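You operate a simulated robot arm through the tools that you are given. There is no shell and no other tool. Be economical: measure what you need, move in short steps, check, and stop when the job is done.

You are at the controls of a simulated robot arm. One attempt, no reset.

Task
Ready bench 3 for a chute batch of 15; leave it stopped.
Fine: blue flap open, lane lever to CHUTE, rail handwheel to 24 mm, counter reset, batch dial set.
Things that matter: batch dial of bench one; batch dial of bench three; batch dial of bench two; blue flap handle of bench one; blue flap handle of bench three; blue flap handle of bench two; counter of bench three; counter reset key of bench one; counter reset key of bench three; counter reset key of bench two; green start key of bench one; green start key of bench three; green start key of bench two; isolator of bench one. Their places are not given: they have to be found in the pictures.

Only the result counts: the job must be done as asked and must still hold three seconds after the hand-in. Knocking over, shifting, dropping, spilling or breaking anything else fails it.

Robot
A 7-joint arm with a two-finger parallel gripper, fixed in place. Base frame: the origin is at the foot of the arm, x ahead of it, y to its left, z up. Lengths are in mm, angles in degrees, forces in N, time in s.
With the tool pointing down near the work surface it reaches from about 220 to 660 mm from the base axis. Its first joint turns from -66.0 to 66.0 degrees. Payload 1.57 kg.
The TCP is the grasp point between the finger pads, 30 mm short of the fingertips. In the tool frame z runs along the fingers and y along their closing line. The gripper opens to 110 mm. The fingers are 24 mm wide and 12 mm thick; the gripper's body (48 by 112 mm) begins 78 mm behind the TCP.
Orientation is told as [roll, pitch, yaw] about the base's x, y, z axes, in that order, counted from this pose: with the fingers straight down and closing along the base's y, the tool's x points along the base's -x, its y along +y and its z along -z.

Tools
- The arm moves only by the tool arm_command. Its argument "steps" is a list of rows, each an object of numbers (a shift or turn left out is 0, a gripper value left out holds the last): "x", "y", "z": the shift along the tool's x, y, z in mm; "rx", "ry", "rz": the turn, a rotation vector about the tool's x, y, z in degrees; "grip": the opening, from 0 (shut) to 1 (fully open). In form: [{"x": .., "y": .., "z": .., "rx": .., "ry": .., "rz": .., "grip": ..}, ...]. A call has 1 to 10 rows; each row is the pose to reach, as a shift and turn from the pose commanded when the call began, along the tool's axes at that moment. A row lasts 0.2 s, in which the tool goes at most 50 mm and 8.6 degrees; a call with a longer step from one row to the next is refused whole, and so is a gripper value outside its range. Where a pose cannot be reached the arm comes as near as it can. A force on the tool above 90 N (or 10 N above the force at the start of the call, whichever is more), or a blocked arm, ends the call early, and 0.2 s more pass. Each finger travels about 108 mm/s and halts on what it meets, pressing with about 32 N; the grip force reading is that of the motor and also rises with nothing between the fingers. The clock runs only during rows and for 0.2 s after the last one: add rows that repeat a pose to give the fingers time. The reply holds the time, the measured pose of the TCP, the force on the tool along the base axes, the opening and the grip force, in the units named above and with some noise, with the torque about the TCP (base axes, N m) and any sound that the robot's microphone picked up.
- Cameras (640 x 400 px; columns grow to the right, rows downward): "scene" is fixed at [167.3, -398.4, 1412.9]; the picture's right is [0.72, -0.69, 0.00], its down [-0.43, -0.45, -0.78] and it looks along [0.54, 0.57, -0.63] (base axes); focal length 310 px, centre (320, 200). "wrist" rides on the gripper at [70, 16, -141] in the tool frame; the picture's right is [-0.23, 0.97, 0.00], its down [-0.86, -0.20, -0.48] and it looks along [-0.47, -0.11, 0.88] (tool axes); focal length 222 px, centre (320, 200).
- capture(camera): a new picture of that camera. The clock stands still meanwhile.
- pixel_to_xyz(camera, pixels): for up to 12 pixels [column, row] of the newest picture of that camera ("zoom" is the newest enlarged one), the place [x, y, z] in the base frame of the surface seen there, good to about 2 mm, but the place of the scene camera against the robot may be out by one fixed shift of up to 25 mm in any direction. The clock stands still meanwhile.
- zoom(camera, box): a new picture of the part [left, top, right, bottom] of that camera's present view, enlarged. The clock stands still meanwhile.
- hand_in(): hands the job in; it is judged then, once.

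Work in short steps. Measure before you move; look again where a grasp or a placing could have gone wrong, and mend it. You have 80 turns and 38 pictures in all, those below and enlarged ones among them. Open the gripper and draw the arm clear of the work before you hand the job in, unless the task says otherwise; then end with one line.

The tools are called after ">>>" by a JSON object that holds its "fn" and its "kwargs". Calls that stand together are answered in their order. arm_command: Moves the arm, as the interface text tells. Its arguments: {"type":"object","properties":{"steps":{"type":"array","items":{"type":"object","properties":{"x":{"type":"number"},"y":{"type":"number"},"z":{"type":"number"},"rx":{"type":"number"},"ry":{"type":"number"},"rz":{"type":"number"},"grip":{"type":"number"}}}}},"required":["steps"]} The other tools are called the same way: capture (camera) takes a picture; pixel_to_xyz (camera, pixels) gives the place of the surface under pixels of a picture; zoom (camera, box) takes an enlarged picture of a part of a camera's view; hand_in () hands the job in.

At the start:

```text
t: 0.0
ee_pos: [378.3, -67.9, 1117.8]
tool_rot: [0.0, 0.0, 0.0]
ft_force: [0.0, -0.9, -0.3]
torque: [-0.01, -0.02, 0.02]
width: 110.1
gripper_force: 0.1
```

scene: 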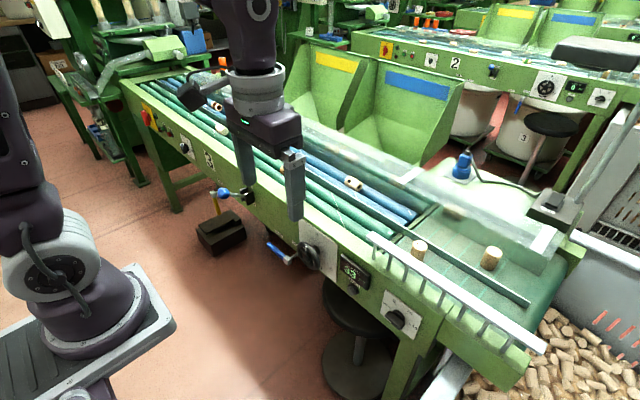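
wrist: 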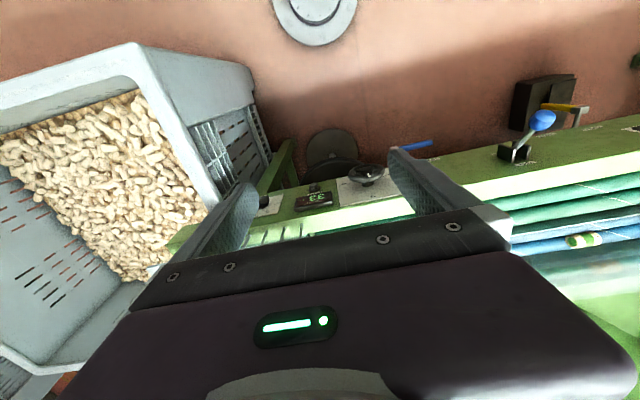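

The scene shows the nearest bench with its controls along the front panel, from about (150,115) to (400,320). I'll enlarge both halves to identify the bench number and the parts.

>>> {"fn": "zoom", "kwargs": {"camera": "scene", "box": [120, 60, 320, 185]}}

>>> {"fn": "zoom", "kwargs": {"camera": "scene", "box": [200, 180, 440, 330]}}

```text
3.20 times, centred on (220, 122) of scene
```

zoom: 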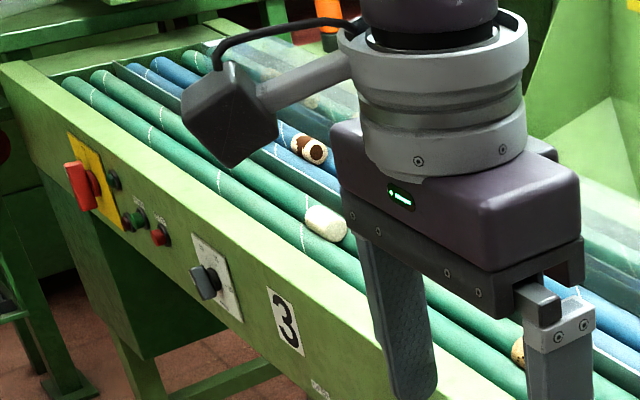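

```text
2.67 times, centred on (320, 255) of scene
```

zoom: 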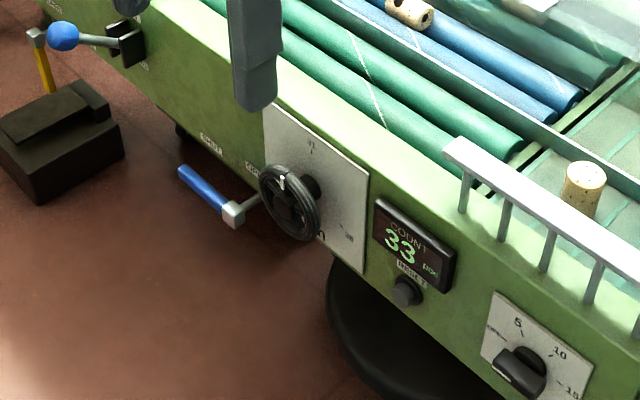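

This is bench 3: lane lever (ball at zoom 62,37), blue handle (zoom 205,190), handwheel (zoom 290,200), counter, reset key (zoom 405,292), batch dial (zoom 522,370). I'll measure these places.

>>> {"fn": "pixel_to_xyz", "kwargs": {"camera": "zoom", "pixels": [[62, 37], [120, 45], [40, 70], [185, 175], [234, 214], [283, 183], [305, 215], [340, 130], [405, 292], [522, 370], [570, 380], [380, 320]]}}

>>> {"fn": "pixel_to_xyz", "kwargs": {"camera": "scene", "pixels": [[185, 148], [147, 118], [250, 150], [218, 250], [355, 273], [460, 220], [415, 250], [374, 238], [545, 350], [300, 130], [170, 140]]}}

```text
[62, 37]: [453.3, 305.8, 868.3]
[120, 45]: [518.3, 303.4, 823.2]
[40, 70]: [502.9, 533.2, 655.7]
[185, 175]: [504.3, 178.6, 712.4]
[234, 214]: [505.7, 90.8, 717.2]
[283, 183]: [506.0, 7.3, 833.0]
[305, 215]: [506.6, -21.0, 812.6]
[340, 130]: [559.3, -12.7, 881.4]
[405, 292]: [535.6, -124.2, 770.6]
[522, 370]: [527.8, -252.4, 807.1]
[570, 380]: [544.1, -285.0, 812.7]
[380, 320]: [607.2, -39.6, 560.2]
```

```text
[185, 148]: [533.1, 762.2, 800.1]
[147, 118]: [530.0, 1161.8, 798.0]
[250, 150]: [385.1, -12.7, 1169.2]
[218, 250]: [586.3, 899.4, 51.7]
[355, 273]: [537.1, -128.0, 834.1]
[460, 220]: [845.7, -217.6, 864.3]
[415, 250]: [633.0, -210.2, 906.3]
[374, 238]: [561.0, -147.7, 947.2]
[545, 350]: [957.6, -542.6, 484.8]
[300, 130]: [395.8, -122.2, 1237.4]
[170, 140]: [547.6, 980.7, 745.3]
```

The current wrist view already shows counter, wheel, blue bar and lane lever around rows 100-210; I'll enlarge that before moving.

>>> {"fn": "zoom", "kwargs": {"camera": "wrist", "box": [250, 80, 600, 240]}}

```text
1.83 times, centred on (425, 160) of wrist
```

zoom: 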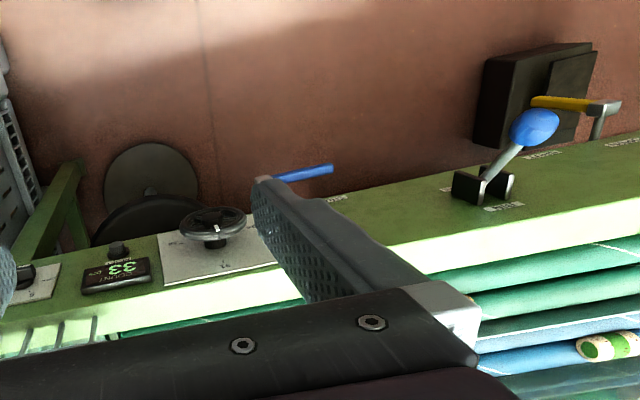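

I'll tilt the tool toward the panel in small steps (ry to -48°) while lowering and centring it.

>>> {"fn": "arm_command", "kwargs": {"steps": [{"x": 8, "y": 11, "z": 25, "ry": -8}, {"x": 16, "y": 22, "z": 50, "ry": -16}, {"x": 24, "y": 33, "z": 75, "ry": -24}, {"x": 32, "y": 44, "z": 100, "ry": -32}, {"x": 40, "y": 55, "z": 125, "ry": -40}, {"x": 48, "y": 68, "z": 150, "ry": -48}, {"x": 48, "y": 68, "z": 150, "ry": -48}]}}

>>> {"fn": "capture", "kwargs": {"camera": "wrist"}}

```text
t: 1.6
ee_pos: [402.4, -53.7, 1071.2]
tool_rot: [5.1, -43.3, -1.6]
ft_force: [0.1, -0.6, -0.3]
torque: [-0.02, -0.01, 0.0]
width: 109.9
gripper_force: 0.2
out of reach, approached as far as the arm can: row 3, 4, 5, 6, 7
```

```text
32 pictures are left
```

wrist: 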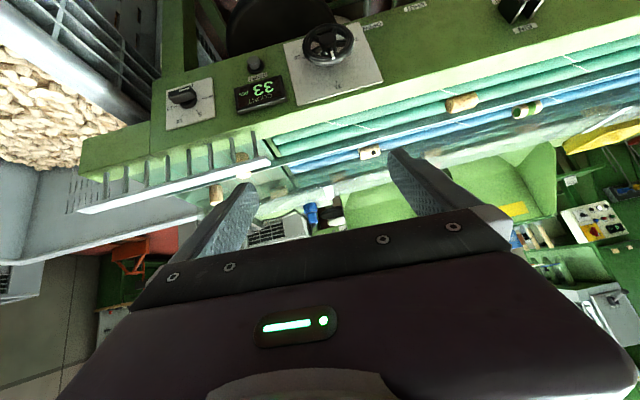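

Part of the tilt was out of reach. I'll measure the arm's base in the scene to understand its geometry, plus the panel points in this wrist view.

>>> {"fn": "pixel_to_xyz", "kwargs": {"camera": "scene", "pixels": [[160, 320], [90, 325], [60, 250], [20, 150], [30, 370]]}}

>>> {"fn": "pixel_to_xyz", "kwargs": {"camera": "wrist", "pixels": [[328, 43], [290, 60], [375, 70], [380, 80], [256, 65], [260, 95], [183, 97], [205, 85], [208, 115], [170, 170], [263, 165], [130, 100]]}}

>>> {"fn": "zoom", "kwargs": {"camera": "wrist", "box": [140, 0, 400, 160]}}

```text
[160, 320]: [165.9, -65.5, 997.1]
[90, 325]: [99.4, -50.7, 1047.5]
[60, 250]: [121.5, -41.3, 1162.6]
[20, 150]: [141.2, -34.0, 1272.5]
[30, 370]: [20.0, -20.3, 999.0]
```

```text
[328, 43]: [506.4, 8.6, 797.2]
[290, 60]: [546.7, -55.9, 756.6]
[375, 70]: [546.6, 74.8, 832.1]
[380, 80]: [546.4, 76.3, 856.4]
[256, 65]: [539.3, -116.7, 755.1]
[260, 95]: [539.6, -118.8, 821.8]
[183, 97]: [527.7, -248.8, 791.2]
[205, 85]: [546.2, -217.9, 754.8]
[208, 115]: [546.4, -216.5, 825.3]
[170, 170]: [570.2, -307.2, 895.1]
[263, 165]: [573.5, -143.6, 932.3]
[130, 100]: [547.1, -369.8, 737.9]
```

```text
2.46 times, centred on (270, 80) of wrist
```

zoom: 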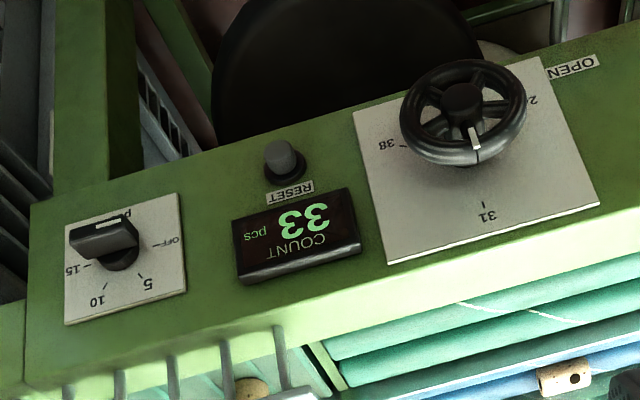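

The panel is vertical at x≈546.5 and the arm hangs from a base at z≈1000, so lower and further out should be reachable. Dial at (528,-249,791), reset (539,-117,755), wheel (506,9,797). I'll move down/out to about (440,0,900).

>>> {"fn": "arm_command", "kwargs": {"steps": [{"x": 20, "y": 13, "z": 38}, {"x": 44, "y": 27, "z": 75}, {"x": 66, "y": 40, "z": 113}, {"x": 88, "y": 54, "z": 150}, {"x": 88, "y": 54, "z": 150}]}}

```text
t: 2.8
ee_pos: [404.9, -49.8, 1067.9]
tool_rot: [5.4, -43.4, -1.8]
ft_force: [-0.1, -0.4, -0.4]
torque: [-0.01, 0.03, 0.02]
width: 109.9
gripper_force: 0.0
out of reach, approached as far as the arm can: row 1, 2, 3, 4, 5
```

Arm is stuck at a limit. I'll undo most of the tilt in steps to learn what the commanded pose is and free the arm.

>>> {"fn": "arm_command", "kwargs": {"steps": [{"ry": 8}, {"ry": 16}, {"ry": 24}, {"ry": 32}, {"ry": 40}, {"ry": 40}, {"ry": 40}]}}

```text
t: 4.4
ee_pos: [405.5, -55.9, 1069.3]
tool_rot: [3.7, -3.4, 1.7]
ft_force: [1.0, 0.1, 0.4]
torque: [0.03, 0.02, -0.02]
width: 110.1
gripper_force: 0.0
out of reach, approached as far as the arm can: row 1, 2
```

The commanded pose follows the clamped one. Now I go out and down with the tool nearly vertical, then tilt.

>>> {"fn": "arm_command", "kwargs": {"steps": [{"x": -15, "y": 10, "z": 35}, {"x": -25, "y": 20, "z": 70}, {"x": -35, "y": 30, "z": 105}, {"x": -40, "y": 40, "z": 140}, {"x": -40, "y": 50, "z": 170}, {"x": -40, "y": 50, "z": 170}]}}

>>> {"fn": "arm_command", "kwargs": {"steps": [{"ry": -8}, {"ry": -16}, {"ry": -24}, {"ry": -32}, {"ry": -40}, {"ry": -48}, {"ry": -48}]}}

```text
t: 5.8
ee_pos: [454.9, 6.0, 904.1]
tool_rot: [3.7, -3.5, 1.6]
ft_force: [0.0, -0.3, 0.2]
torque: [0.0, 0.05, 0.0]
width: 109.8
gripper_force: 0.0
```

```text
t: 7.4
ee_pos: [453.2, 9.7, 899.4]
tool_rot: [4.7, -33.3, 0.0]
ft_force: [-0.2, -0.1, -0.2]
torque: [0.0, 0.0, 0.01]
width: 110.1
gripper_force: 0.1
out of reach, approached as far as the arm can: row 4, 5, 6, 7
```

Tilt is limited to about 33–43° here (wrist joint limit), so I'll plan on fingertip pushes from a tilted tool. From here the camera should see the panel well.

>>> {"fn": "capture", "kwargs": {"camera": "wrist"}}

>>> {"fn": "zoom", "kwargs": {"camera": "wrist", "box": [400, 0, 640, 150]}}

```text
30 pictures are left
```

wrist: 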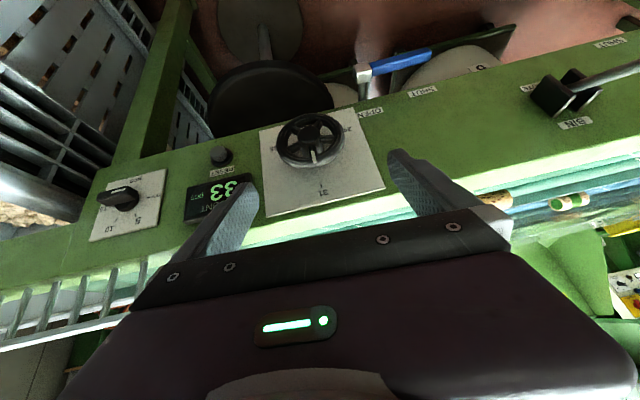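

```text
2.67 times, centred on (520, 75) of wrist
```

zoom: 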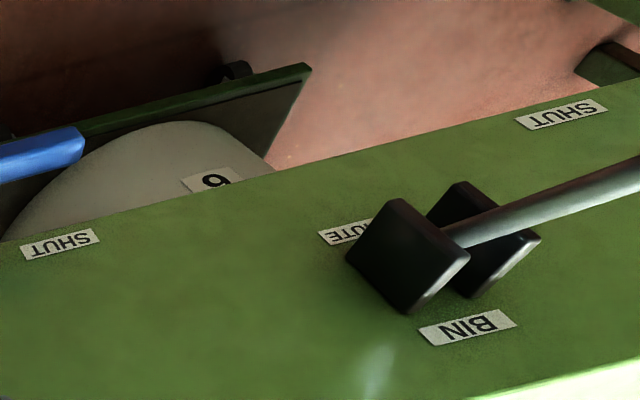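

Lane lever leans up to BIN with CHUTE label below; blue handle has labels OPEN (368,112) and SHUT (423,90). I'll measure these features.

>>> {"fn": "pixel_to_xyz", "kwargs": {"camera": "zoom", "pixels": [[60, 244], [345, 232], [467, 327], [410, 250], [380, 220], [440, 260], [490, 220], [600, 175], [75, 140], [10, 155], [205, 100], [560, 115]]}}

>>> {"fn": "pixel_to_xyz", "kwargs": {"camera": "wrist", "pixels": [[372, 92], [362, 70], [427, 54], [368, 112], [310, 137], [318, 152], [283, 142], [340, 136], [310, 117], [222, 152], [118, 200], [103, 195]]}}

>>> {"fn": "zoom", "kwargs": {"camera": "wrist", "box": [220, 30, 460, 180]}}

```text
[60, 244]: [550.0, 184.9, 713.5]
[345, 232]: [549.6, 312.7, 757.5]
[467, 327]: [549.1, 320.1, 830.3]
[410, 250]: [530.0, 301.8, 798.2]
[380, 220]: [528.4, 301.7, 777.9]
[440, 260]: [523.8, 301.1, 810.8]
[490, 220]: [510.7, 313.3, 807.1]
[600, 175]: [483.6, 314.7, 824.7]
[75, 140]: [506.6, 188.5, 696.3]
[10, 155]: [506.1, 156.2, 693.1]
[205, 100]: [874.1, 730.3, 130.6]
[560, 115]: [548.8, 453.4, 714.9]
```

```text
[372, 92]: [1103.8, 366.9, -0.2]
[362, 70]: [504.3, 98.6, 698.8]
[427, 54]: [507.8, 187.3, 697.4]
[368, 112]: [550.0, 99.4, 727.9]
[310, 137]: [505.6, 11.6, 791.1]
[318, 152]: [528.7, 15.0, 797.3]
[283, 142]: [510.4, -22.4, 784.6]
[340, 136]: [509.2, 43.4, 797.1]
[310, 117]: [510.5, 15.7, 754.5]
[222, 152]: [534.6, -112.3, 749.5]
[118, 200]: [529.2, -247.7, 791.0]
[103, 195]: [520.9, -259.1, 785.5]
```

```text
2.67 times, centred on (340, 105) of wrist
```

zoom: 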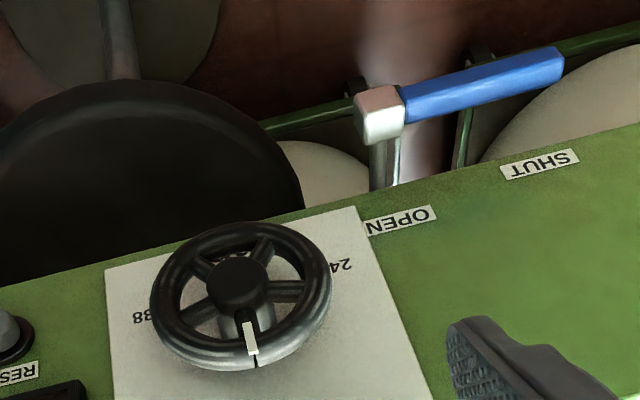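

The L-shaped blue handle pivots at (y≈98, z≈698), bar pointing +y to SHUT; OPEN label sits right above the pivot, so the bar must point up. Now a look at the batch dial.

>>> {"fn": "zoom", "kwargs": {"camera": "wrist", "box": [70, 130, 250, 250]}}

```text
3.33 times, centred on (160, 190) of wrist
```

zoom: 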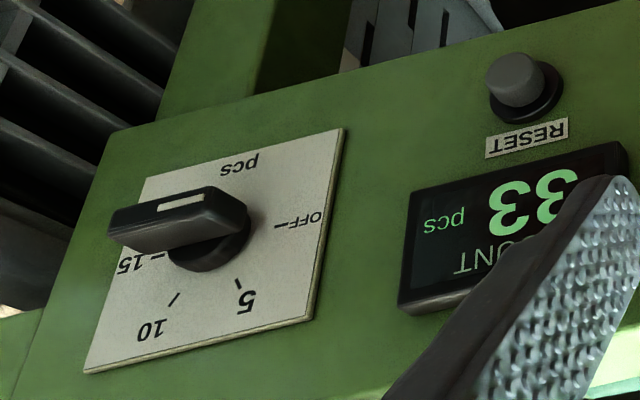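

The dial bar is horizontal, so it points either to OFF or to 15; I need a squarer look. I'll move over to the dial side, closing the fingers.

>>> {"fn": "arm_command", "kwargs": {"steps": [{"x": 4, "y": -45, "z": -3, "grip": 0}, {"x": 8, "y": -90, "z": -6, "grip": 0}, {"x": 12, "y": -130, "z": -9, "grip": 0}, {"x": 16, "y": -170, "z": -11, "grip": 0}, {"x": 19, "y": -210, "z": -12, "grip": 0}, {"x": 19, "y": -210, "z": -12, "grip": 0}]}}

>>> {"fn": "zoom", "kwargs": {"camera": "wrist", "box": [220, 50, 460, 200]}}

```text
t: 8.8
ee_pos: [440.0, -202.2, 885.0]
tool_rot: [4.6, -33.2, 0.0]
ft_force: [0.4, -0.4, -0.5]
torque: [0.0, -0.02, -0.01]
width: 0.0
gripper_force: 21.8
```

```text
2.67 times, centred on (340, 125) of wrist
```

zoom: 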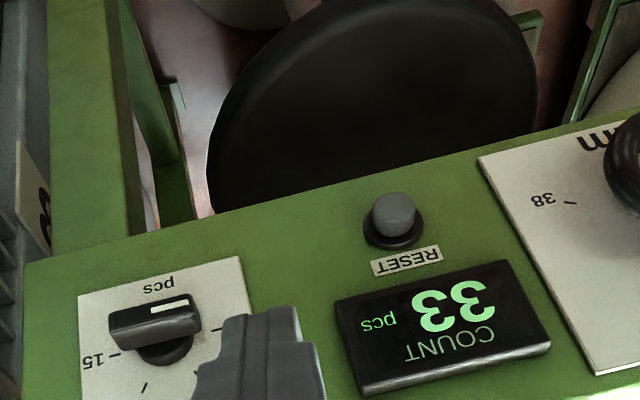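

The white pointer mark is on the OFF side (zoom 170,308), so the dial must turn 180° clockwise through 5 and 10 to 15. First the reset key; I'll measure the cap and dial exactly.

>>> {"fn": "pixel_to_xyz", "kwargs": {"camera": "zoom", "pixels": [[398, 212], [380, 215], [412, 212], [396, 230], [375, 235], [115, 335], [198, 300], [155, 320], [190, 345], [130, 320], [110, 310], [115, 355]]}}

```text
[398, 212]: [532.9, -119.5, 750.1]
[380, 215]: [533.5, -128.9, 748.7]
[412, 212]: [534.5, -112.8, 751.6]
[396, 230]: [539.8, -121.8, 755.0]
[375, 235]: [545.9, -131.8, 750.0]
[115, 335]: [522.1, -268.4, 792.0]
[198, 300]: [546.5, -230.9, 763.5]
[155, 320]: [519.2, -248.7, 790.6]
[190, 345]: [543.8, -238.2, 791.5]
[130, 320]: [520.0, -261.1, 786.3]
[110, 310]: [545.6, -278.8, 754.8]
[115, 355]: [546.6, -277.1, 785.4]
```

Reset cap front is at about (533,-120,749). I lower the closed fingers in front of it with clearance.

>>> {"fn": "arm_command", "kwargs": {"steps": [{"x": 10, "y": 18, "z": 30}, {"x": 20, "y": 36, "z": 60}, {"x": 30, "y": 54, "z": 90}, {"x": 39.4, "y": 70.6, "z": 121}, {"x": 39.4, "y": 70.6, "z": 121}]}}

>>> {"fn": "zoom", "kwargs": {"camera": "wrist", "box": [200, 50, 440, 200]}}

```text
t: 10.0
ee_pos: [470.0, -118.7, 765.5]
tool_rot: [4.6, -33.2, 0.0]
ft_force: [-0.7, 0.2, 0.5]
torque: [-0.01, -0.01, 0.0]
width: 0.0
gripper_force: 21.7
```

```text
2.67 times, centred on (320, 125) of wrist
```

zoom: 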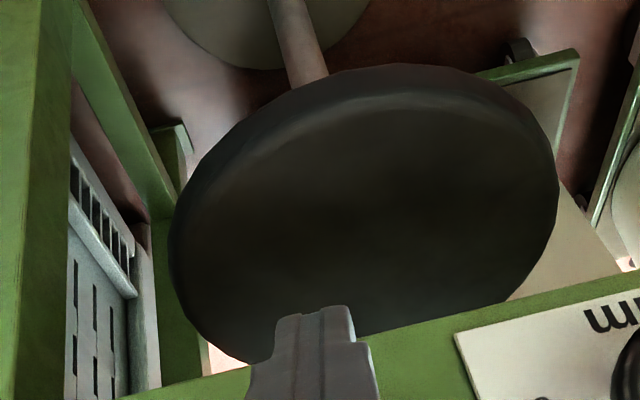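

I push straight along +x in steps toward the key, about 8 mm past contact, then withdraw.

>>> {"fn": "arm_command", "kwargs": {"steps": [{"x": -16.7, "y": -4, "z": 11}, {"x": -26.8, "y": -5, "z": 17.5}, {"x": -31, "y": -5.5, "z": 20.2}, {"x": -34, "y": -5.7, "z": 22.2}, {"x": -36.8, "y": -6, "z": 24}, {"x": -36.8, "y": -6, "z": 24}]}}

```text
t: 11.4
ee_pos: [513.4, -123.9, 766.2]
tool_rot: [4.8, -33.0, 0.0]
ft_force: [-11.8, 0.3, 4.1]
torque: [0.03, 0.15, -0.02]
width: 0.0
gripper_force: 21.1
heard: click
```

Click heard at 12 N. I retract, rise and move over to look at counter and dial.

>>> {"fn": "arm_command", "kwargs": {"steps": [{"x": 25, "y": 1, "z": -16.4}, {"x": 50, "y": 2, "z": -33}, {"x": 34, "y": -25, "z": -70}, {"x": 18, "y": -55, "z": -108}, {"x": -4.5, "y": -90, "z": -145}, {"x": -4.5, "y": -108, "z": -150}, {"x": -4.5, "y": -108, "z": -150}]}}

>>> {"fn": "zoom", "kwargs": {"camera": "wrist", "box": [220, 50, 460, 200]}}

```text
refused: row 4 steps farther than a row can; nothing moved
```

```text
2.67 times, centred on (340, 125) of wrist
```

zoom: 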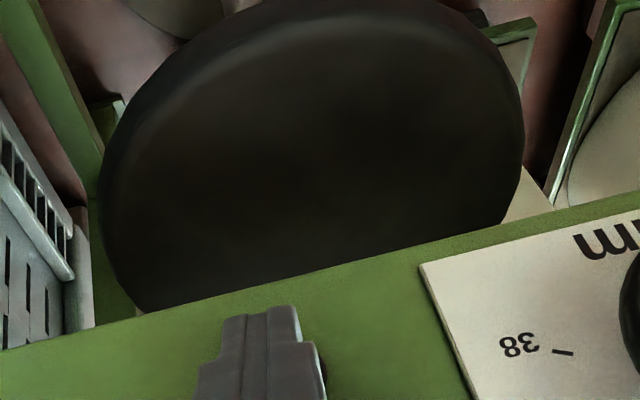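

A row was too long; same retreat with smaller steps.

>>> {"fn": "arm_command", "kwargs": {"steps": [{"x": 25, "y": 1, "z": -16.4}, {"x": 50, "y": 2, "z": -33}, {"x": 38, "y": -20, "z": -65}, {"x": 26, "y": -42, "z": -95}, {"x": 12, "y": -68, "z": -122}, {"x": -2, "y": -92, "z": -145}, {"x": -4.5, "y": -108, "z": -150}, {"x": -4.5, "y": -108, "z": -150}]}}

>>> {"fn": "zoom", "kwargs": {"camera": "wrist", "box": [250, 50, 490, 200]}}

```text
t: 13.2
ee_pos: [442.5, -244.9, 885.1]
tool_rot: [4.7, -33.2, 0.0]
ft_force: [-0.4, -0.3, 0.2]
torque: [-0.01, 0.01, 0.0]
width: 0.0
gripper_force: 21.6
```

```text
2.67 times, centred on (370, 125) of wrist
```

zoom: 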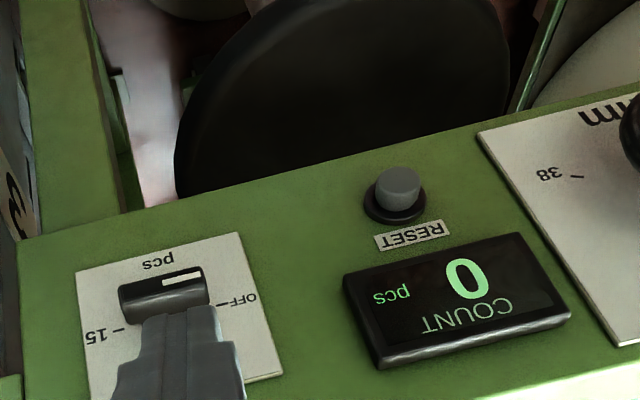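

Counter reads 0. Now I measure the dial's ticks and bar ends (OFF tick 230,304; 15 tick 118,329).

>>> {"fn": "pixel_to_xyz", "kwargs": {"camera": "zoom", "pixels": [[232, 303], [117, 329], [122, 298], [198, 275], [160, 285], [182, 279], [125, 312], [207, 297], [165, 303], [150, 325]]}}

```text
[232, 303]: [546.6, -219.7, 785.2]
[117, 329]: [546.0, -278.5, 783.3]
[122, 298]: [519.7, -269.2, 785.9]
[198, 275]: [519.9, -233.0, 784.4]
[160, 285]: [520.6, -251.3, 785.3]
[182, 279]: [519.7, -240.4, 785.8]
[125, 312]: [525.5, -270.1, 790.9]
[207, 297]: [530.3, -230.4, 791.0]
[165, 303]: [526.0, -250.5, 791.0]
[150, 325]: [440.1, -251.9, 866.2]
```

The dial centre is (y −249.5, z 785), bar half-length 20, front x≈520. I bring the tool closer to vertical first.

>>> {"fn": "arm_command", "kwargs": {"steps": [{"ry": 7, "rx": 1.5}, {"ry": 14, "rx": 3}, {"ry": 20, "rx": 4.5}, {"ry": 20, "rx": 4.5}]}}

```text
t: 14.2
ee_pos: [442.1, -244.5, 886.5]
tool_rot: [-0.2, -13.3, 0.8]
ft_force: [0.7, 0.4, 0.2]
torque: [-0.01, 0.02, -0.02]
width: 0.1
gripper_force: 21.4
```

Now position the tip above the tail (right) end of the bar: TCP (520,−268.5,845).

>>> {"fn": "arm_command", "kwargs": {"steps": [{"x": -17, "y": -7, "z": 15}, {"x": -34, "y": -13, "z": 30}, {"x": -51, "y": -19, "z": 45}, {"x": -66.4, "y": -25, "z": 58.3}, {"x": -66.4, "y": -25, "z": 58.3}]}}

```text
t: 15.4
ee_pos: [519.8, -269.2, 845.3]
tool_rot: [-0.2, -13.2, 0.9]
ft_force: [0.1, 0.3, -0.4]
torque: [0.01, 0.02, -0.02]
width: 0.0
gripper_force: 20.8
```

I push down slowly on the tail end (y shifted −4) to turn it about 60°.

>>> {"fn": "arm_command", "kwargs": {"steps": [{"x": 3.5, "y": -4, "z": 14.6}, {"x": 5.3, "y": -4, "z": 22}, {"x": 6.5, "y": -4, "z": 27}, {"x": 7.6, "y": -4, "z": 32}, {"x": 8.8, "y": -4, "z": 37}, {"x": 8.8, "y": -4, "z": 37}]}}

```text
t: 16.8
ee_pos: [519.1, -271.0, 806.0]
tool_rot: [-0.2, -13.2, 1.0]
ft_force: [1.1, -0.7, -0.3]
torque: [0.0, 0.01, 0.0]
width: 0.0
gripper_force: 21.2
```

Low force throughout; I lift and move aside to look at the dial.

>>> {"fn": "arm_command", "kwargs": {"steps": [{"x": -9, "y": -2, "z": -38}, {"x": 4, "y": -15, "z": -60}, {"x": 18, "y": -28, "z": -75}, {"x": 30, "y": -39, "z": -83}, {"x": 30, "y": -39, "z": -83}]}}

>>> {"fn": "zoom", "kwargs": {"camera": "wrist", "box": [300, 50, 540, 200]}}

```text
t: 18.0
ee_pos: [470.6, -311.2, 882.6]
tool_rot: [-0.2, -13.3, 1.0]
ft_force: [0.6, 0.4, 0.5]
torque: [0.0, -0.03, -0.03]
width: 0.4
gripper_force: 21.4
```

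```text
2.67 times, centred on (420, 125) of wrist
```

zoom: 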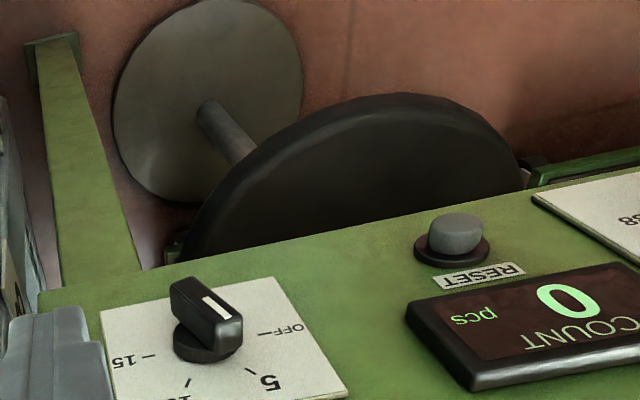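

The dial now points at 5. Next I'll go to the left of the pointer end: above first, then down to TCP z≈826 at y≈−209.

>>> {"fn": "arm_command", "kwargs": {"steps": [{"x": -12, "y": 34, "z": 3}, {"x": -28, "y": 68, "z": 7}, {"x": -47.7, "y": 102, "z": 11.3}, {"x": -43, "y": 102, "z": 30}, {"x": -39, "y": 102, "z": 48}, {"x": -34.7, "y": 102, "z": 66.3}, {"x": -34.7, "y": 102, "z": 66.3}]}}

```text
t: 19.6
ee_pos: [518.2, -209.2, 823.3]
tool_rot: [-0.3, -13.2, 0.9]
ft_force: [0.2, 0.7, -0.1]
torque: [0.0, 0.02, 0.0]
width: 0.0
gripper_force: 21.0
```

Now sweep −y about 33 mm to carry the pointer past the top toward the right.

>>> {"fn": "arm_command", "kwargs": {"steps": [{"y": -8, "z": -2}, {"y": -16, "z": -2}, {"y": -21, "z": -2}, {"y": -25, "z": -2}, {"y": -29, "z": -2}, {"y": -33, "z": -2}, {"y": -33, "z": -2}]}}

```text
t: 21.2
ee_pos: [519.9, -239.8, 827.0]
tool_rot: [-0.2, -13.2, 1.0]
ft_force: [0.6, 1.1, -0.2]
torque: [0.03, 0.01, -0.02]
width: 0.0
gripper_force: 21.3
```

Next, lift 18 mm, shift over the pointer end (y≈−267), and press down to level (TCP z≈821).

>>> {"fn": "arm_command", "kwargs": {"steps": [{"x": -4, "z": -17.5}, {"x": -4, "y": -14, "z": -17.5}, {"x": -4, "y": -27, "z": -17.5}, {"x": -1, "y": -27, "z": -7}, {"x": 0.5, "y": -27, "z": 0}, {"x": 1.2, "y": -27, "z": 4}, {"x": 1.6, "y": -27, "z": 6}, {"x": 1.6, "y": -27, "z": 6}]}}

```text
t: 23.0
ee_pos: [520.8, -270.5, 822.1]
tool_rot: [-0.2, -13.4, 0.9]
ft_force: [-15.1, 13.9, 56.1]
torque: [0.85, 0.5, -0.35]
width: 0.0
gripper_force: 21.6
```

56 N upward: the bar is at a stop. I lift away and look.

>>> {"fn": "arm_command", "kwargs": {"steps": [{"x": -9, "y": -2, "z": -38}, {"x": 4, "y": -15, "z": -55}, {"x": 18, "y": -28, "z": -65}, {"x": 30, "y": -39, "z": -70}, {"x": 30, "y": -39, "z": -70}]}}

>>> {"fn": "zoom", "kwargs": {"camera": "wrist", "box": [300, 50, 540, 200]}}

```text
t: 24.2
ee_pos: [473.8, -308.2, 880.4]
tool_rot: [-0.1, -13.2, 0.9]
ft_force: [0.1, 0.4, 0.0]
torque: [0.02, 0.0, -0.02]
width: 0.1
gripper_force: 21.4
```

```text
2.67 times, centred on (420, 125) of wrist
```

zoom: 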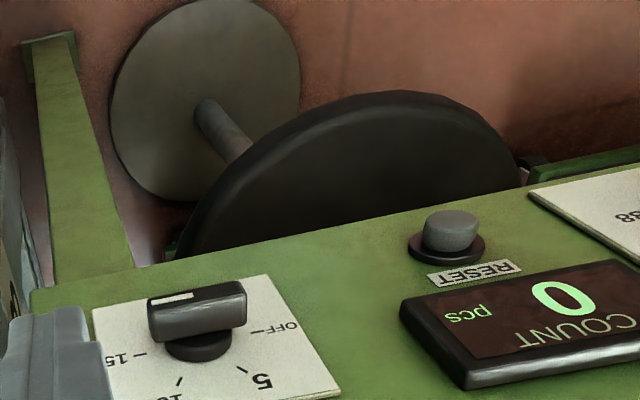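

Batch dial points at 15. Next the handwheel: I move in front of it, higher, opening the fingers a bit.

>>> {"fn": "arm_command", "kwargs": {"steps": [{"x": 10, "y": 20, "z": -40}, {"x": 21, "y": 60, "z": -56}, {"x": 21.6, "y": 105, "z": -56.5}, {"x": 21.6, "y": 150, "z": -56.5}, {"x": 21.6, "y": 195, "z": -56.5}, {"x": 21.6, "y": 240, "z": -56.5}, {"x": 21.6, "y": 280, "z": -56.5, "grip": 0.5}, {"x": 21.6, "y": 308, "z": -56.5, "grip": 0.5}, {"x": 21.6, "y": 308, "z": -56.5, "grip": 0.5}]}}

>>> {"fn": "arm_command", "kwargs": {"steps": [{"rz": -8.5, "ry": 1}, {"rz": -17}, {"rz": -25.5}, {"rz": -34}, {"rz": -42}, {"rz": -50}, {"rz": -58}, {"rz": -66}, {"rz": -74}, {"rz": -82}]}}

```text
t: 26.2
ee_pos: [435.7, -1.2, 930.2]
tool_rot: [-0.2, -13.4, 0.9]
ft_force: [0.4, 0.4, -0.3]
torque: [0.0, -0.03, 0.02]
width: 55.0
gripper_force: 0.0
```

```text
t: 28.4
ee_pos: [436.5, 0.7, 929.7]
tool_rot: [-13.1, -1.4, 83.2]
ft_force: [0.5, -0.3, -0.3]
torque: [-0.01, 0.01, -0.02]
width: 55.0
gripper_force: 0.2
```

Yaw nearly done. I finish the yaw and look at the wheel with the camera now on the −y side.

>>> {"fn": "arm_command", "kwargs": {"steps": [{"rz": -6.8, "rx": 3}, {"rz": -6.8, "rx": 9}, {"rz": -6.8, "rx": 9}]}}

>>> {"fn": "capture", "kwargs": {"camera": "wrist"}}

```text
t: 29.2
ee_pos: [436.1, -0.8, 931.2]
tool_rot: [-22.3, 0.5, 89.5]
ft_force: [-0.5, 0.1, 0.3]
torque: [0.03, 0.03, -0.03]
width: 55.0
gripper_force: 0.0
```

```text
20 pictures are left
```

wrist: 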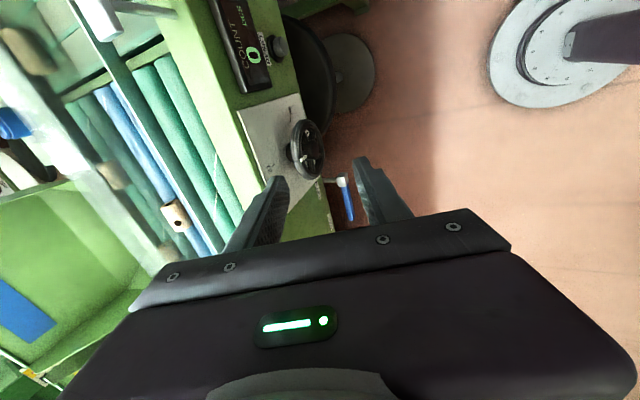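

Wrong tilt sign (now −22°); I'll correct it. First I measure wheel rim points and the bench top edge in this picture.

>>> {"fn": "pixel_to_xyz", "kwargs": {"camera": "wrist", "pixels": [[225, 150], [205, 150], [245, 145], [312, 150], [293, 160], [303, 125], [318, 168], [289, 140], [300, 172], [215, 100]]}}

>>> {"fn": "zoom", "kwargs": {"camera": "wrist", "box": [220, 80, 380, 180]}}

```text
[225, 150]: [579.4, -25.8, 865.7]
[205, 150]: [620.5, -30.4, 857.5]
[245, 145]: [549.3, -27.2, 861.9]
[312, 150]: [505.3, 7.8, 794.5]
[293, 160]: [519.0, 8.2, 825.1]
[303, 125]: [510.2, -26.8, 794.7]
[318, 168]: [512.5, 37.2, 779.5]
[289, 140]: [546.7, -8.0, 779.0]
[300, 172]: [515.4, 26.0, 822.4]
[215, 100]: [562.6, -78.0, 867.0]
```

```text
4.00 times, centred on (300, 130) of wrist
```

zoom: 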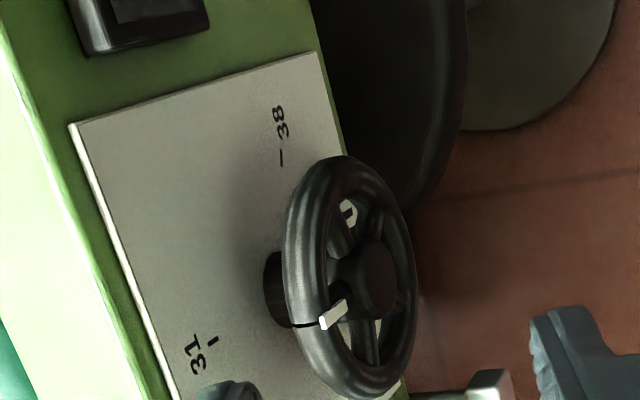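

Measure ticks 38 and 31, pointer and hub in the enlarged view to get the angles.

>>> {"fn": "pixel_to_xyz", "kwargs": {"camera": "zoom", "pixels": [[282, 158], [213, 342], [325, 320], [300, 322], [378, 278], [345, 165], [412, 280], [372, 392], [290, 230], [300, 345], [345, 385], [268, 290]]}}

```text
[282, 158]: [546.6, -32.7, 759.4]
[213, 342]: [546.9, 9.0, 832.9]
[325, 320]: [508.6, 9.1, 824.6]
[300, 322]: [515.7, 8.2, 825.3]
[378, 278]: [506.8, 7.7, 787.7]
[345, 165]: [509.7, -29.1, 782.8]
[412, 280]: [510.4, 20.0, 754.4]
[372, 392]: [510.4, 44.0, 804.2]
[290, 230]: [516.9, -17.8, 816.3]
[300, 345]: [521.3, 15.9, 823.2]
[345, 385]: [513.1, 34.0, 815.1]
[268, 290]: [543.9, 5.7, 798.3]
```

Geometry: hub (y 8.5, z 787), 31 straight up, 38 at 123° clockwise, so 24 is about 120° the other way (toward +y, down). I'll straighten the tool and set opening ~30 mm.

>>> {"fn": "arm_command", "kwargs": {"steps": [{"rx": -7.5, "grip": 0.27}, {"rx": -15, "grip": 0.27}, {"rx": -21.5, "grip": 0.27}, {"rx": -21.5, "grip": 0.27}]}}

```text
t: 30.2
ee_pos: [435.5, -0.2, 930.4]
tool_rot: [-0.7, 0.4, 89.5]
ft_force: [-1.2, 0.8, 0.2]
torque: [0.0, -0.01, -0.02]
width: 29.8
gripper_force: 0.0
```

Move above the wheel's right-hand rim: target TCP (513.5, −22.7, 872).

>>> {"fn": "arm_command", "kwargs": {"steps": [{"x": 7, "y": -26, "z": 15}, {"x": 14, "y": -52, "z": 30}, {"x": 22, "y": -78, "z": 45}, {"x": 22, "y": -78, "z": 58}, {"x": 22, "y": -78, "z": 58}]}}

>>> {"fn": "zoom", "kwargs": {"camera": "wrist", "box": [220, 60, 420, 185]}}

```text
t: 31.4
ee_pos: [514.1, -24.0, 874.4]
tool_rot: [-0.7, 0.5, 89.6]
ft_force: [0.9, 0.4, -0.3]
torque: [0.01, -0.01, -0.01]
width: 29.7
gripper_force: 0.0
```

```text
3.20 times, centred on (320, 122) of wrist
```

zoom: 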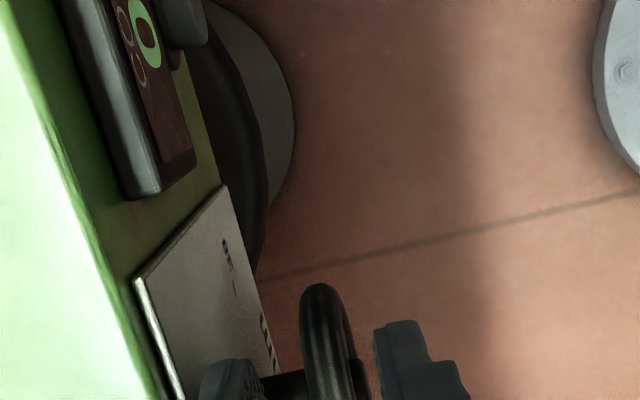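

The rim (zoom 325,330) lies between the fingers; I measure its x-range.

>>> {"fn": "pixel_to_xyz", "kwargs": {"camera": "zoom", "pixels": [[305, 330], [320, 340], [340, 340], [320, 295], [230, 380], [395, 340], [310, 390], [345, 390]]}}

```text
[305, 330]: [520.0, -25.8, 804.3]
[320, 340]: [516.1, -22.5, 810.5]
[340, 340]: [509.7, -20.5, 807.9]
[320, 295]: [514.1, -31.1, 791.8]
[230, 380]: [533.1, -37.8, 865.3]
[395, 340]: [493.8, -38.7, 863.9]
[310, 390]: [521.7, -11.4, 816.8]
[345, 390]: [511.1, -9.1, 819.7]
```

Rim is centred at x≈515. I lower 52 mm around the rim and close.

>>> {"fn": "arm_command", "kwargs": {"steps": [{"x": -1, "y": -1, "z": 18}, {"x": -1, "y": -1, "z": 34}, {"x": -1, "y": -1, "z": 44}, {"x": -1, "y": -1, "z": 52}, {"x": -1, "y": -1, "z": 52, "grip": 0}, {"x": -1, "y": -1, "z": 52, "grip": 0}, {"x": -1, "y": -1, "z": 52, "grip": 0}]}}

```text
t: 33.0
ee_pos: [515.3, -24.1, 822.2]
tool_rot: [-0.6, 0.4, 89.5]
ft_force: [-10.0, -0.1, 3.5]
torque: [0.16, 0.41, 0.0]
width: 13.9
gripper_force: 30.3
```

Rim gripped (13.9 mm). Now I carry it along the arc 120° toward +y.

>>> {"fn": "arm_command", "kwargs": {"steps": [{"x": -4.2, "z": -6.2, "grip": 0}, {"x": -9.6, "z": -11.5}, {"x": -16, "z": -15.5}, {"x": -23.1, "z": -18}, {"x": -30.5, "z": -19.1}, {"x": -38, "z": -18.6}, {"x": -45.3, "z": -16.5}, {"x": -51.9, "z": -12.9}, {"x": -57.7, "z": -8.1}, {"x": -62.3, "z": -2.2}]}}

```text
t: 35.2
ee_pos: [515.7, 39.3, 822.2]
tool_rot: [-0.5, 0.5, 89.5]
ft_force: [-21.3, -9.4, 16.0]
torque: [-0.85, 0.86, 0.27]
width: 14.1
gripper_force: 30.8
```

Arc done with low forces. I release, lift and back off to look.

>>> {"fn": "arm_command", "kwargs": {"steps": [{"grip": 0.27}, {"grip": 0.27}, {"z": -25}, {"z": -60}, {"y": 40, "z": -80}, {"y": 75, "z": -100}, {"x": 30, "y": 80, "z": -110}, {"x": 60, "y": 80, "z": -110}, {"x": 60, "y": 80, "z": -110}]}}

>>> {"fn": "zoom", "kwargs": {"camera": "wrist", "box": [200, 80, 360, 180]}}

```text
t: 37.2
ee_pos: [435.3, -18.3, 933.0]
tool_rot: [-0.6, 0.4, 89.5]
ft_force: [0.3, 0.0, -0.8]
torque: [-0.01, -0.02, -0.03]
width: 29.8
gripper_force: 0.1
```

```text
4.00 times, centred on (280, 130) of wrist
```

zoom: 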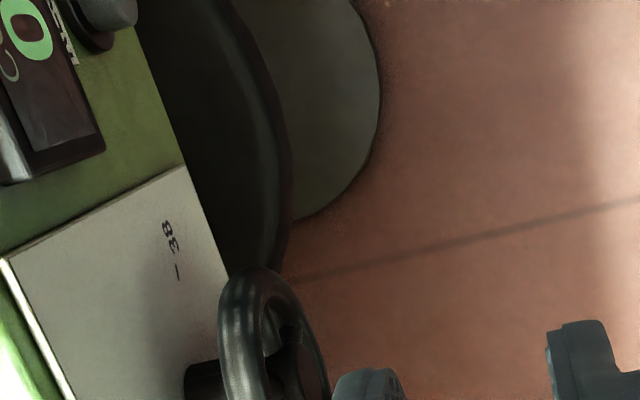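

The pointer isn't visible; I shift −y and tilt toward the panel for a better look.

>>> {"fn": "arm_command", "kwargs": {"steps": [{"x": 20, "y": 5, "rx": 7}, {"x": 40, "y": 10, "rx": 14}, {"x": 55, "y": 15, "rx": 21}, {"x": 55, "y": 15, "rx": 21}]}}

>>> {"fn": "zoom", "kwargs": {"camera": "wrist", "box": [220, 90, 380, 190]}}

```text
t: 38.2
ee_pos: [418.6, -73.7, 932.6]
tool_rot: [-21.8, 0.4, 89.4]
ft_force: [-0.3, 0.1, 0.2]
torque: [0.02, 0.0, 0.0]
width: 29.5
gripper_force: 0.1
```

```text
4.00 times, centred on (300, 140) of wrist
```

zoom: 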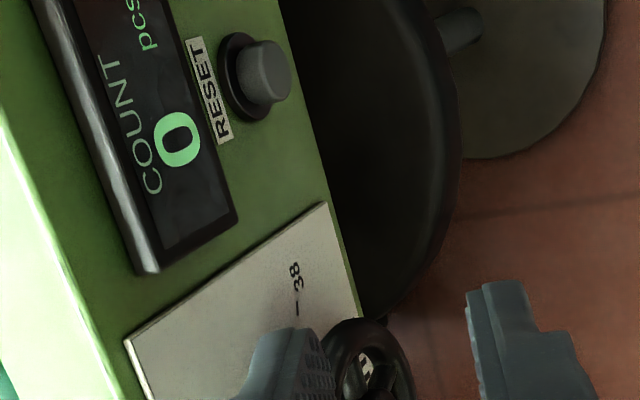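

The fingers now block the wheel; I go back to about (430,−10) where the view was good.

>>> {"fn": "arm_command", "kwargs": {"steps": [{"x": -30, "y": -8}, {"x": -64, "y": -14}, {"x": -64, "y": -14}]}}

>>> {"fn": "zoom", "kwargs": {"camera": "wrist", "box": [220, 80, 380, 180]}}

```text
t: 39.0
ee_pos: [432.4, -11.5, 938.1]
tool_rot: [-21.6, 0.4, 89.4]
ft_force: [0.6, 0.1, 0.3]
torque: [0.01, 0.0, -0.01]
width: 29.6
gripper_force: 0.0
```

```text
4.00 times, centred on (300, 130) of wrist
```

zoom: 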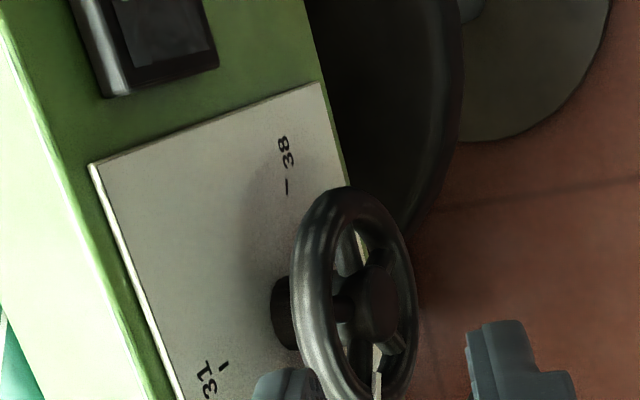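

The white pointer is near zoom (377,385); I measure it against the hub (375,300).

>>> {"fn": "pixel_to_xyz", "kwargs": {"camera": "zoom", "pixels": [[377, 380], [377, 392], [375, 375], [375, 298], [385, 350], [352, 355], [408, 345]]}}

```text
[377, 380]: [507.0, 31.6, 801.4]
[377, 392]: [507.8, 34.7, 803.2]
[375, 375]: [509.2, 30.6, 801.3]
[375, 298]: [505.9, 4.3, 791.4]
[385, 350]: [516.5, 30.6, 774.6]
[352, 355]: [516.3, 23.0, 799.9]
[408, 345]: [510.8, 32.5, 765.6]
```

The pointer is at ≈58° from the top (about 27.6 mm); the rim slipped somewhat. I'll do a second stroke near the top: straighten and go above the rim at y≈−14.6.

>>> {"fn": "arm_command", "kwargs": {"steps": [{"x": 1, "y": -18, "z": 28, "rx": -7}, {"x": 2, "y": -36, "z": 56, "rx": -14}, {"x": 3, "y": -53, "z": 88, "rx": -21}, {"x": 3, "y": -53, "z": 90, "rx": -21}]}}

```text
t: 40.0
ee_pos: [517.3, -14.9, 873.9]
tool_rot: [-0.6, 0.5, 89.5]
ft_force: [-1.0, 0.9, -0.5]
torque: [-0.01, 0.01, 0.02]
width: 29.5
gripper_force: 0.1
```

Lower 43 mm around the rim and close.

>>> {"fn": "arm_command", "kwargs": {"steps": [{"y": 1.5, "z": 16}, {"y": 1.5, "z": 30}, {"y": 1.5, "z": 43}, {"y": 1.5, "z": 43, "grip": 0}, {"y": 1.5, "z": 43, "grip": 0}, {"y": 1.5, "z": 43, "grip": 0}]}}

```text
t: 41.4
ee_pos: [514.2, -16.9, 831.7]
tool_rot: [-1.0, 0.4, 89.5]
ft_force: [7.8, 1.2, 4.5]
torque: [0.17, -0.11, -0.18]
width: 13.7
gripper_force: 30.6
```

Gripped. Stroke of ~75° along the arc.

>>> {"fn": "arm_command", "kwargs": {"steps": [{"x": -3.9, "z": -3.4}, {"x": -8.3, "z": -6.2}, {"x": -13.1, "z": -8.3}, {"x": -18.1, "z": -9.8}, {"x": -23.3, "z": -10.4}, {"x": -28.5, "z": -10.4}, {"x": -33.7, "z": -9.5}, {"x": -38.7, "z": -7.9}, {"x": -43.4, "z": -5.7}]}}

>>> {"fn": "arm_command", "kwargs": {"steps": [{"grip": 0.27}, {"grip": 0.27}, {"z": -30}, {"z": -65}, {"y": 30, "z": -90, "rx": 5}, {"x": 20, "y": 55, "z": -105, "rx": 12}, {"x": 40, "y": 80, "z": -108, "rx": 18}, {"x": 40, "y": 80, "z": -108, "rx": 21}, {"x": 40, "y": 80, "z": -108, "rx": 21}]}}

>>> {"fn": "zoom", "kwargs": {"camera": "wrist", "box": [220, 80, 420, 205]}}

```text
t: 43.4
ee_pos: [516.4, 28.8, 835.0]
tool_rot: [-0.8, 0.4, 89.6]
ft_force: [21.0, -14.8, 13.1]
torque: [-0.95, -0.3, 0.36]
width: 13.9
gripper_force: 30.8
```

```text
t: 45.4
ee_pos: [434.2, -10.8, 944.9]
tool_rot: [-21.8, 0.5, 89.5]
ft_force: [0.1, -0.5, -0.3]
torque: [0.0, 0.02, -0.01]
width: 29.7
gripper_force: 0.1
```

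```text
3.20 times, centred on (320, 142) of wrist
```

zoom: 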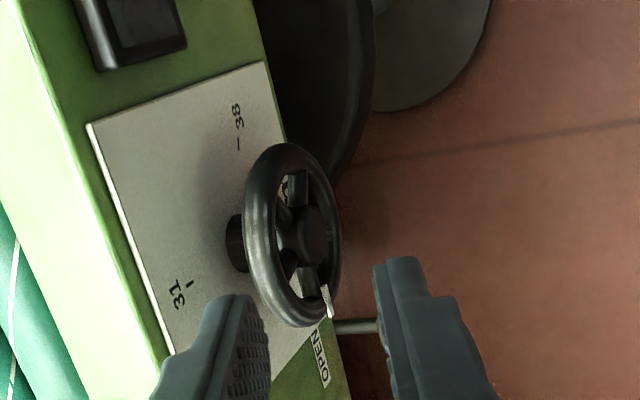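

Pointer now near zoom (327,300); measure it.

>>> {"fn": "pixel_to_xyz", "kwargs": {"camera": "zoom", "pixels": [[326, 300], [325, 290], [328, 308], [331, 316], [312, 235], [290, 148], [338, 240], [290, 322]]}}

```text
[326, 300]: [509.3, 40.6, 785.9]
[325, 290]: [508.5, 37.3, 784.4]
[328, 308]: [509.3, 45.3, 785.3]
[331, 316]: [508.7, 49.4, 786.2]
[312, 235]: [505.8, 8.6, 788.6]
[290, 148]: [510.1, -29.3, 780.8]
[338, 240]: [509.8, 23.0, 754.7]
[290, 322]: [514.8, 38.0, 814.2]
```

Pointer is at ≈92°; about 28° more needed. Another stroke of ~58° (observed ~47% yield).

>>> {"fn": "arm_command", "kwargs": {"steps": [{"y": -17, "z": 30, "rx": -7}, {"y": -34, "z": 60, "rx": -14}, {"y": -50, "z": 94, "rx": -21}, {"y": -50, "z": 96, "rx": -21}, {"y": -50, "z": 96, "rx": -21}]}}

>>> {"fn": "arm_command", "kwargs": {"steps": [{"z": 16}, {"z": 30}, {"z": 41}, {"z": 41, "grip": 0}, {"z": 41, "grip": 0}, {"z": 41, "grip": 0}]}}

```text
t: 46.6
ee_pos: [515.6, -11.8, 872.0]
tool_rot: [-0.7, 0.4, 89.4]
ft_force: [-0.1, 1.6, 0.3]
torque: [-0.06, 0.02, 0.01]
width: 29.8
gripper_force: 0.0
```

```text
t: 48.0
ee_pos: [514.6, -13.2, 832.1]
tool_rot: [-0.7, 0.4, 89.6]
ft_force: [-0.4, -1.7, 3.7]
torque: [0.01, 0.22, -0.11]
width: 13.8
gripper_force: 30.3
```

>>> {"fn": "arm_command", "kwargs": {"steps": [{"x": -4.2, "z": -2.8}, {"x": -8.8, "z": -4.9}, {"x": -13.6, "z": -6.4}, {"x": -18.6, "z": -7.2}, {"x": -23.6, "z": -7.2}, {"x": -28.6, "z": -6.6}, {"x": -33.4, "z": -5.3}, {"x": -34.6, "z": -4.9}]}}

>>> {"fn": "arm_command", "kwargs": {"steps": [{"grip": 0.27}, {"grip": 0.27}, {"z": -30}, {"z": -65}, {"y": 30, "z": -90, "rx": 5}, {"x": 5, "y": 60, "z": -105, "rx": 12}, {"x": 10, "y": 95, "z": -115, "rx": 18}, {"x": 10, "y": 100, "z": -125, "rx": 24}, {"x": 10, "y": 100, "z": -125, "rx": 24}]}}

>>> {"fn": "zoom", "kwargs": {"camera": "wrist", "box": [220, 60, 420, 185]}}

```text
t: 49.8
ee_pos: [516.9, 21.1, 837.0]
tool_rot: [-0.7, 0.5, 89.5]
ft_force: [-3.9, -19.8, 6.7]
torque: [-1.11, 0.4, 0.76]
width: 14.0
gripper_force: 30.5
```

```text
t: 51.8
ee_pos: [415.0, 13.5, 961.7]
tool_rot: [-24.8, 0.5, 89.5]
ft_force: [-0.5, 0.1, -0.5]
torque: [-0.01, 0.01, 0.02]
width: 29.7
gripper_force: 0.0
out of reach, approached as far as the arm can: row 7
```

```text
3.20 times, centred on (320, 122) of wrist
```

zoom: 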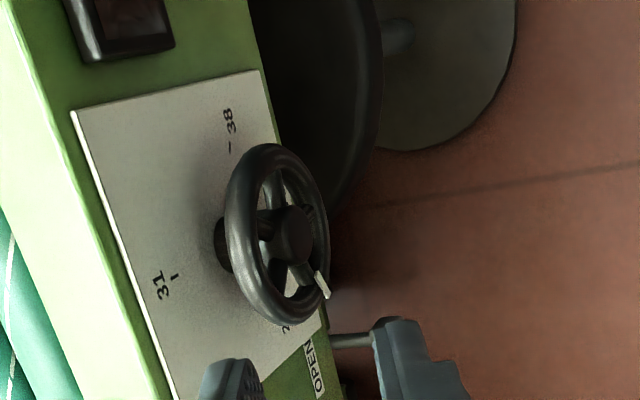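

Measure the pointer (zoom 317,275 to 327,296), hub and the "24" label corner.

>>> {"fn": "pixel_to_xyz", "kwargs": {"camera": "zoom", "pixels": [[317, 275], [320, 282], [325, 292], [327, 297], [295, 235], [287, 330], [230, 150], [175, 276], [300, 295]]}}

```text
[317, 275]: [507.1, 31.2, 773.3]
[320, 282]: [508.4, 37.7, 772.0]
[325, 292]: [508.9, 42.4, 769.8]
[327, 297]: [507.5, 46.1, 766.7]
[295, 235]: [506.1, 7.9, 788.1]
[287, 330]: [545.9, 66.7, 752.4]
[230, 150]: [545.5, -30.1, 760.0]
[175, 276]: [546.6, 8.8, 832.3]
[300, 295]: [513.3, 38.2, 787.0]
```

Pointer ≈118°. I need the exact tick angle, so I enlarge the plate more.

>>> {"fn": "zoom", "kwargs": {"camera": "wrist", "box": [260, 85, 350, 141]}}

```text
7.11 times, centred on (305, 113) of wrist
```

zoom: 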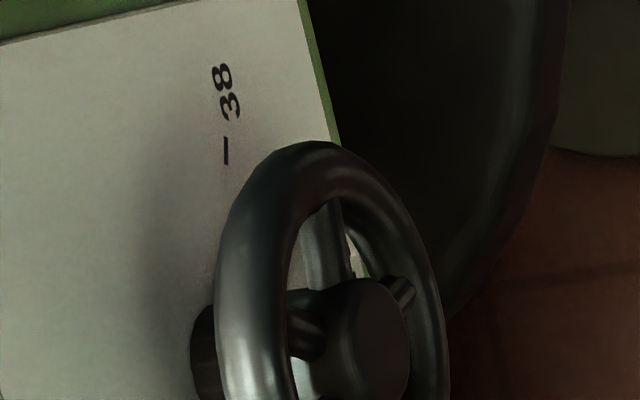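

>>> {"fn": "pixel_to_xyz", "kwargs": {"camera": "zoom", "pixels": [[225, 138], [226, 151], [228, 164], [222, 90], [365, 320], [365, 345]]}}

```text
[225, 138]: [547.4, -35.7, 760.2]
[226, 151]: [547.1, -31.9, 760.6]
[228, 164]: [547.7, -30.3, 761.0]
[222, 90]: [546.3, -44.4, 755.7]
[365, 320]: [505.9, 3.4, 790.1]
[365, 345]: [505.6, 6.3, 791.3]
```

Pointer within ~0.2–0.3 mm of 24 (≈118–119° vs ~120–123°); acceptable, I'll double-check later. Now go toward the blue handle, straighten tool and look.

>>> {"fn": "arm_command", "kwargs": {"steps": [{"x": -28, "y": 4, "z": 29, "rx": -8}, {"x": -56, "y": 8, "z": 58, "rx": -16}, {"x": -86, "y": 12, "z": 90, "rx": -24}, {"x": -115, "y": 15, "z": 116, "rx": -24}, {"x": -115, "y": 15, "z": 116, "rx": -24}]}}

>>> {"fn": "capture", "kwargs": {"camera": "wrist"}}

```text
t: 53.0
ee_pos: [453.5, 130.3, 847.6]
tool_rot: [-0.7, 0.5, 89.5]
ft_force: [-0.3, 0.2, -0.7]
torque: [0.02, 0.02, 0.01]
width: 29.6
gripper_force: 0.0
```

```text
11 pictures are left
```

wrist: 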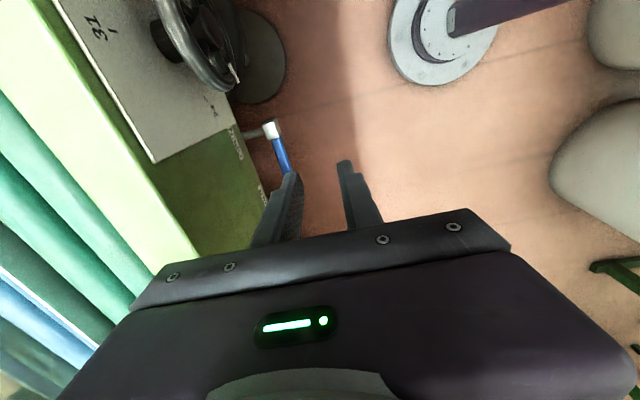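

The 24 tick is visible at (212,108). I enlarge wheel plus hub of the handle and measure the handle bar edges.

>>> {"fn": "pixel_to_xyz", "kwargs": {"camera": "wrist", "pixels": [[269, 129], [276, 128], [264, 130], [277, 145], [273, 147], [282, 145], [283, 165], [287, 163], [280, 168]]}}

>>> {"fn": "zoom", "kwargs": {"camera": "wrist", "box": [170, 30, 298, 110]}}

```text
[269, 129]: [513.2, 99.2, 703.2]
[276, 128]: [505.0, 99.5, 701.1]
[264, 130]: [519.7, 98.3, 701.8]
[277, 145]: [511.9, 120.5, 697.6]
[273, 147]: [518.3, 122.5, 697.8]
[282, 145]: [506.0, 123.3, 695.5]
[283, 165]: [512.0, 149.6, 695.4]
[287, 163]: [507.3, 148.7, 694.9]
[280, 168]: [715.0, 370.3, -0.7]
```

```text
5.00 times, centred on (234, 70) of wrist
```

zoom: 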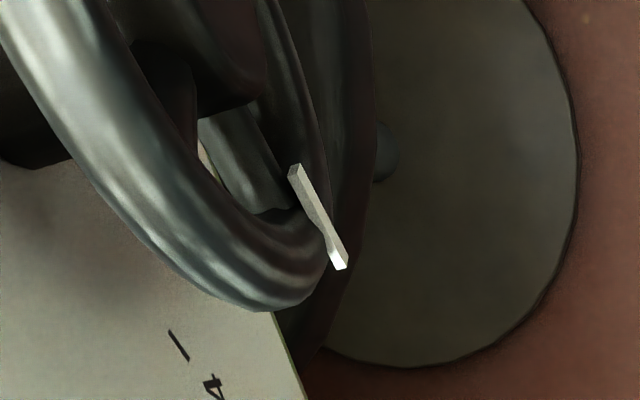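

Measure the 24 tick ends (168,332)–(187,360) and pointer ends (295,170)–(340,265).

>>> {"fn": "pixel_to_xyz", "kwargs": {"camera": "zoom", "pixels": [[169, 332], [178, 346], [187, 359], [298, 180], [310, 200], [322, 222], [333, 245], [340, 262]]}}

```text
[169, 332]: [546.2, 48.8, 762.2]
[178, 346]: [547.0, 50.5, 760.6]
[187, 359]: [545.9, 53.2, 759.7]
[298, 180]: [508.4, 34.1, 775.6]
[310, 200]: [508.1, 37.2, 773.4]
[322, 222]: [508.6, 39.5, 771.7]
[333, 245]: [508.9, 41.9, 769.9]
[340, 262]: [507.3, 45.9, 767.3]
```

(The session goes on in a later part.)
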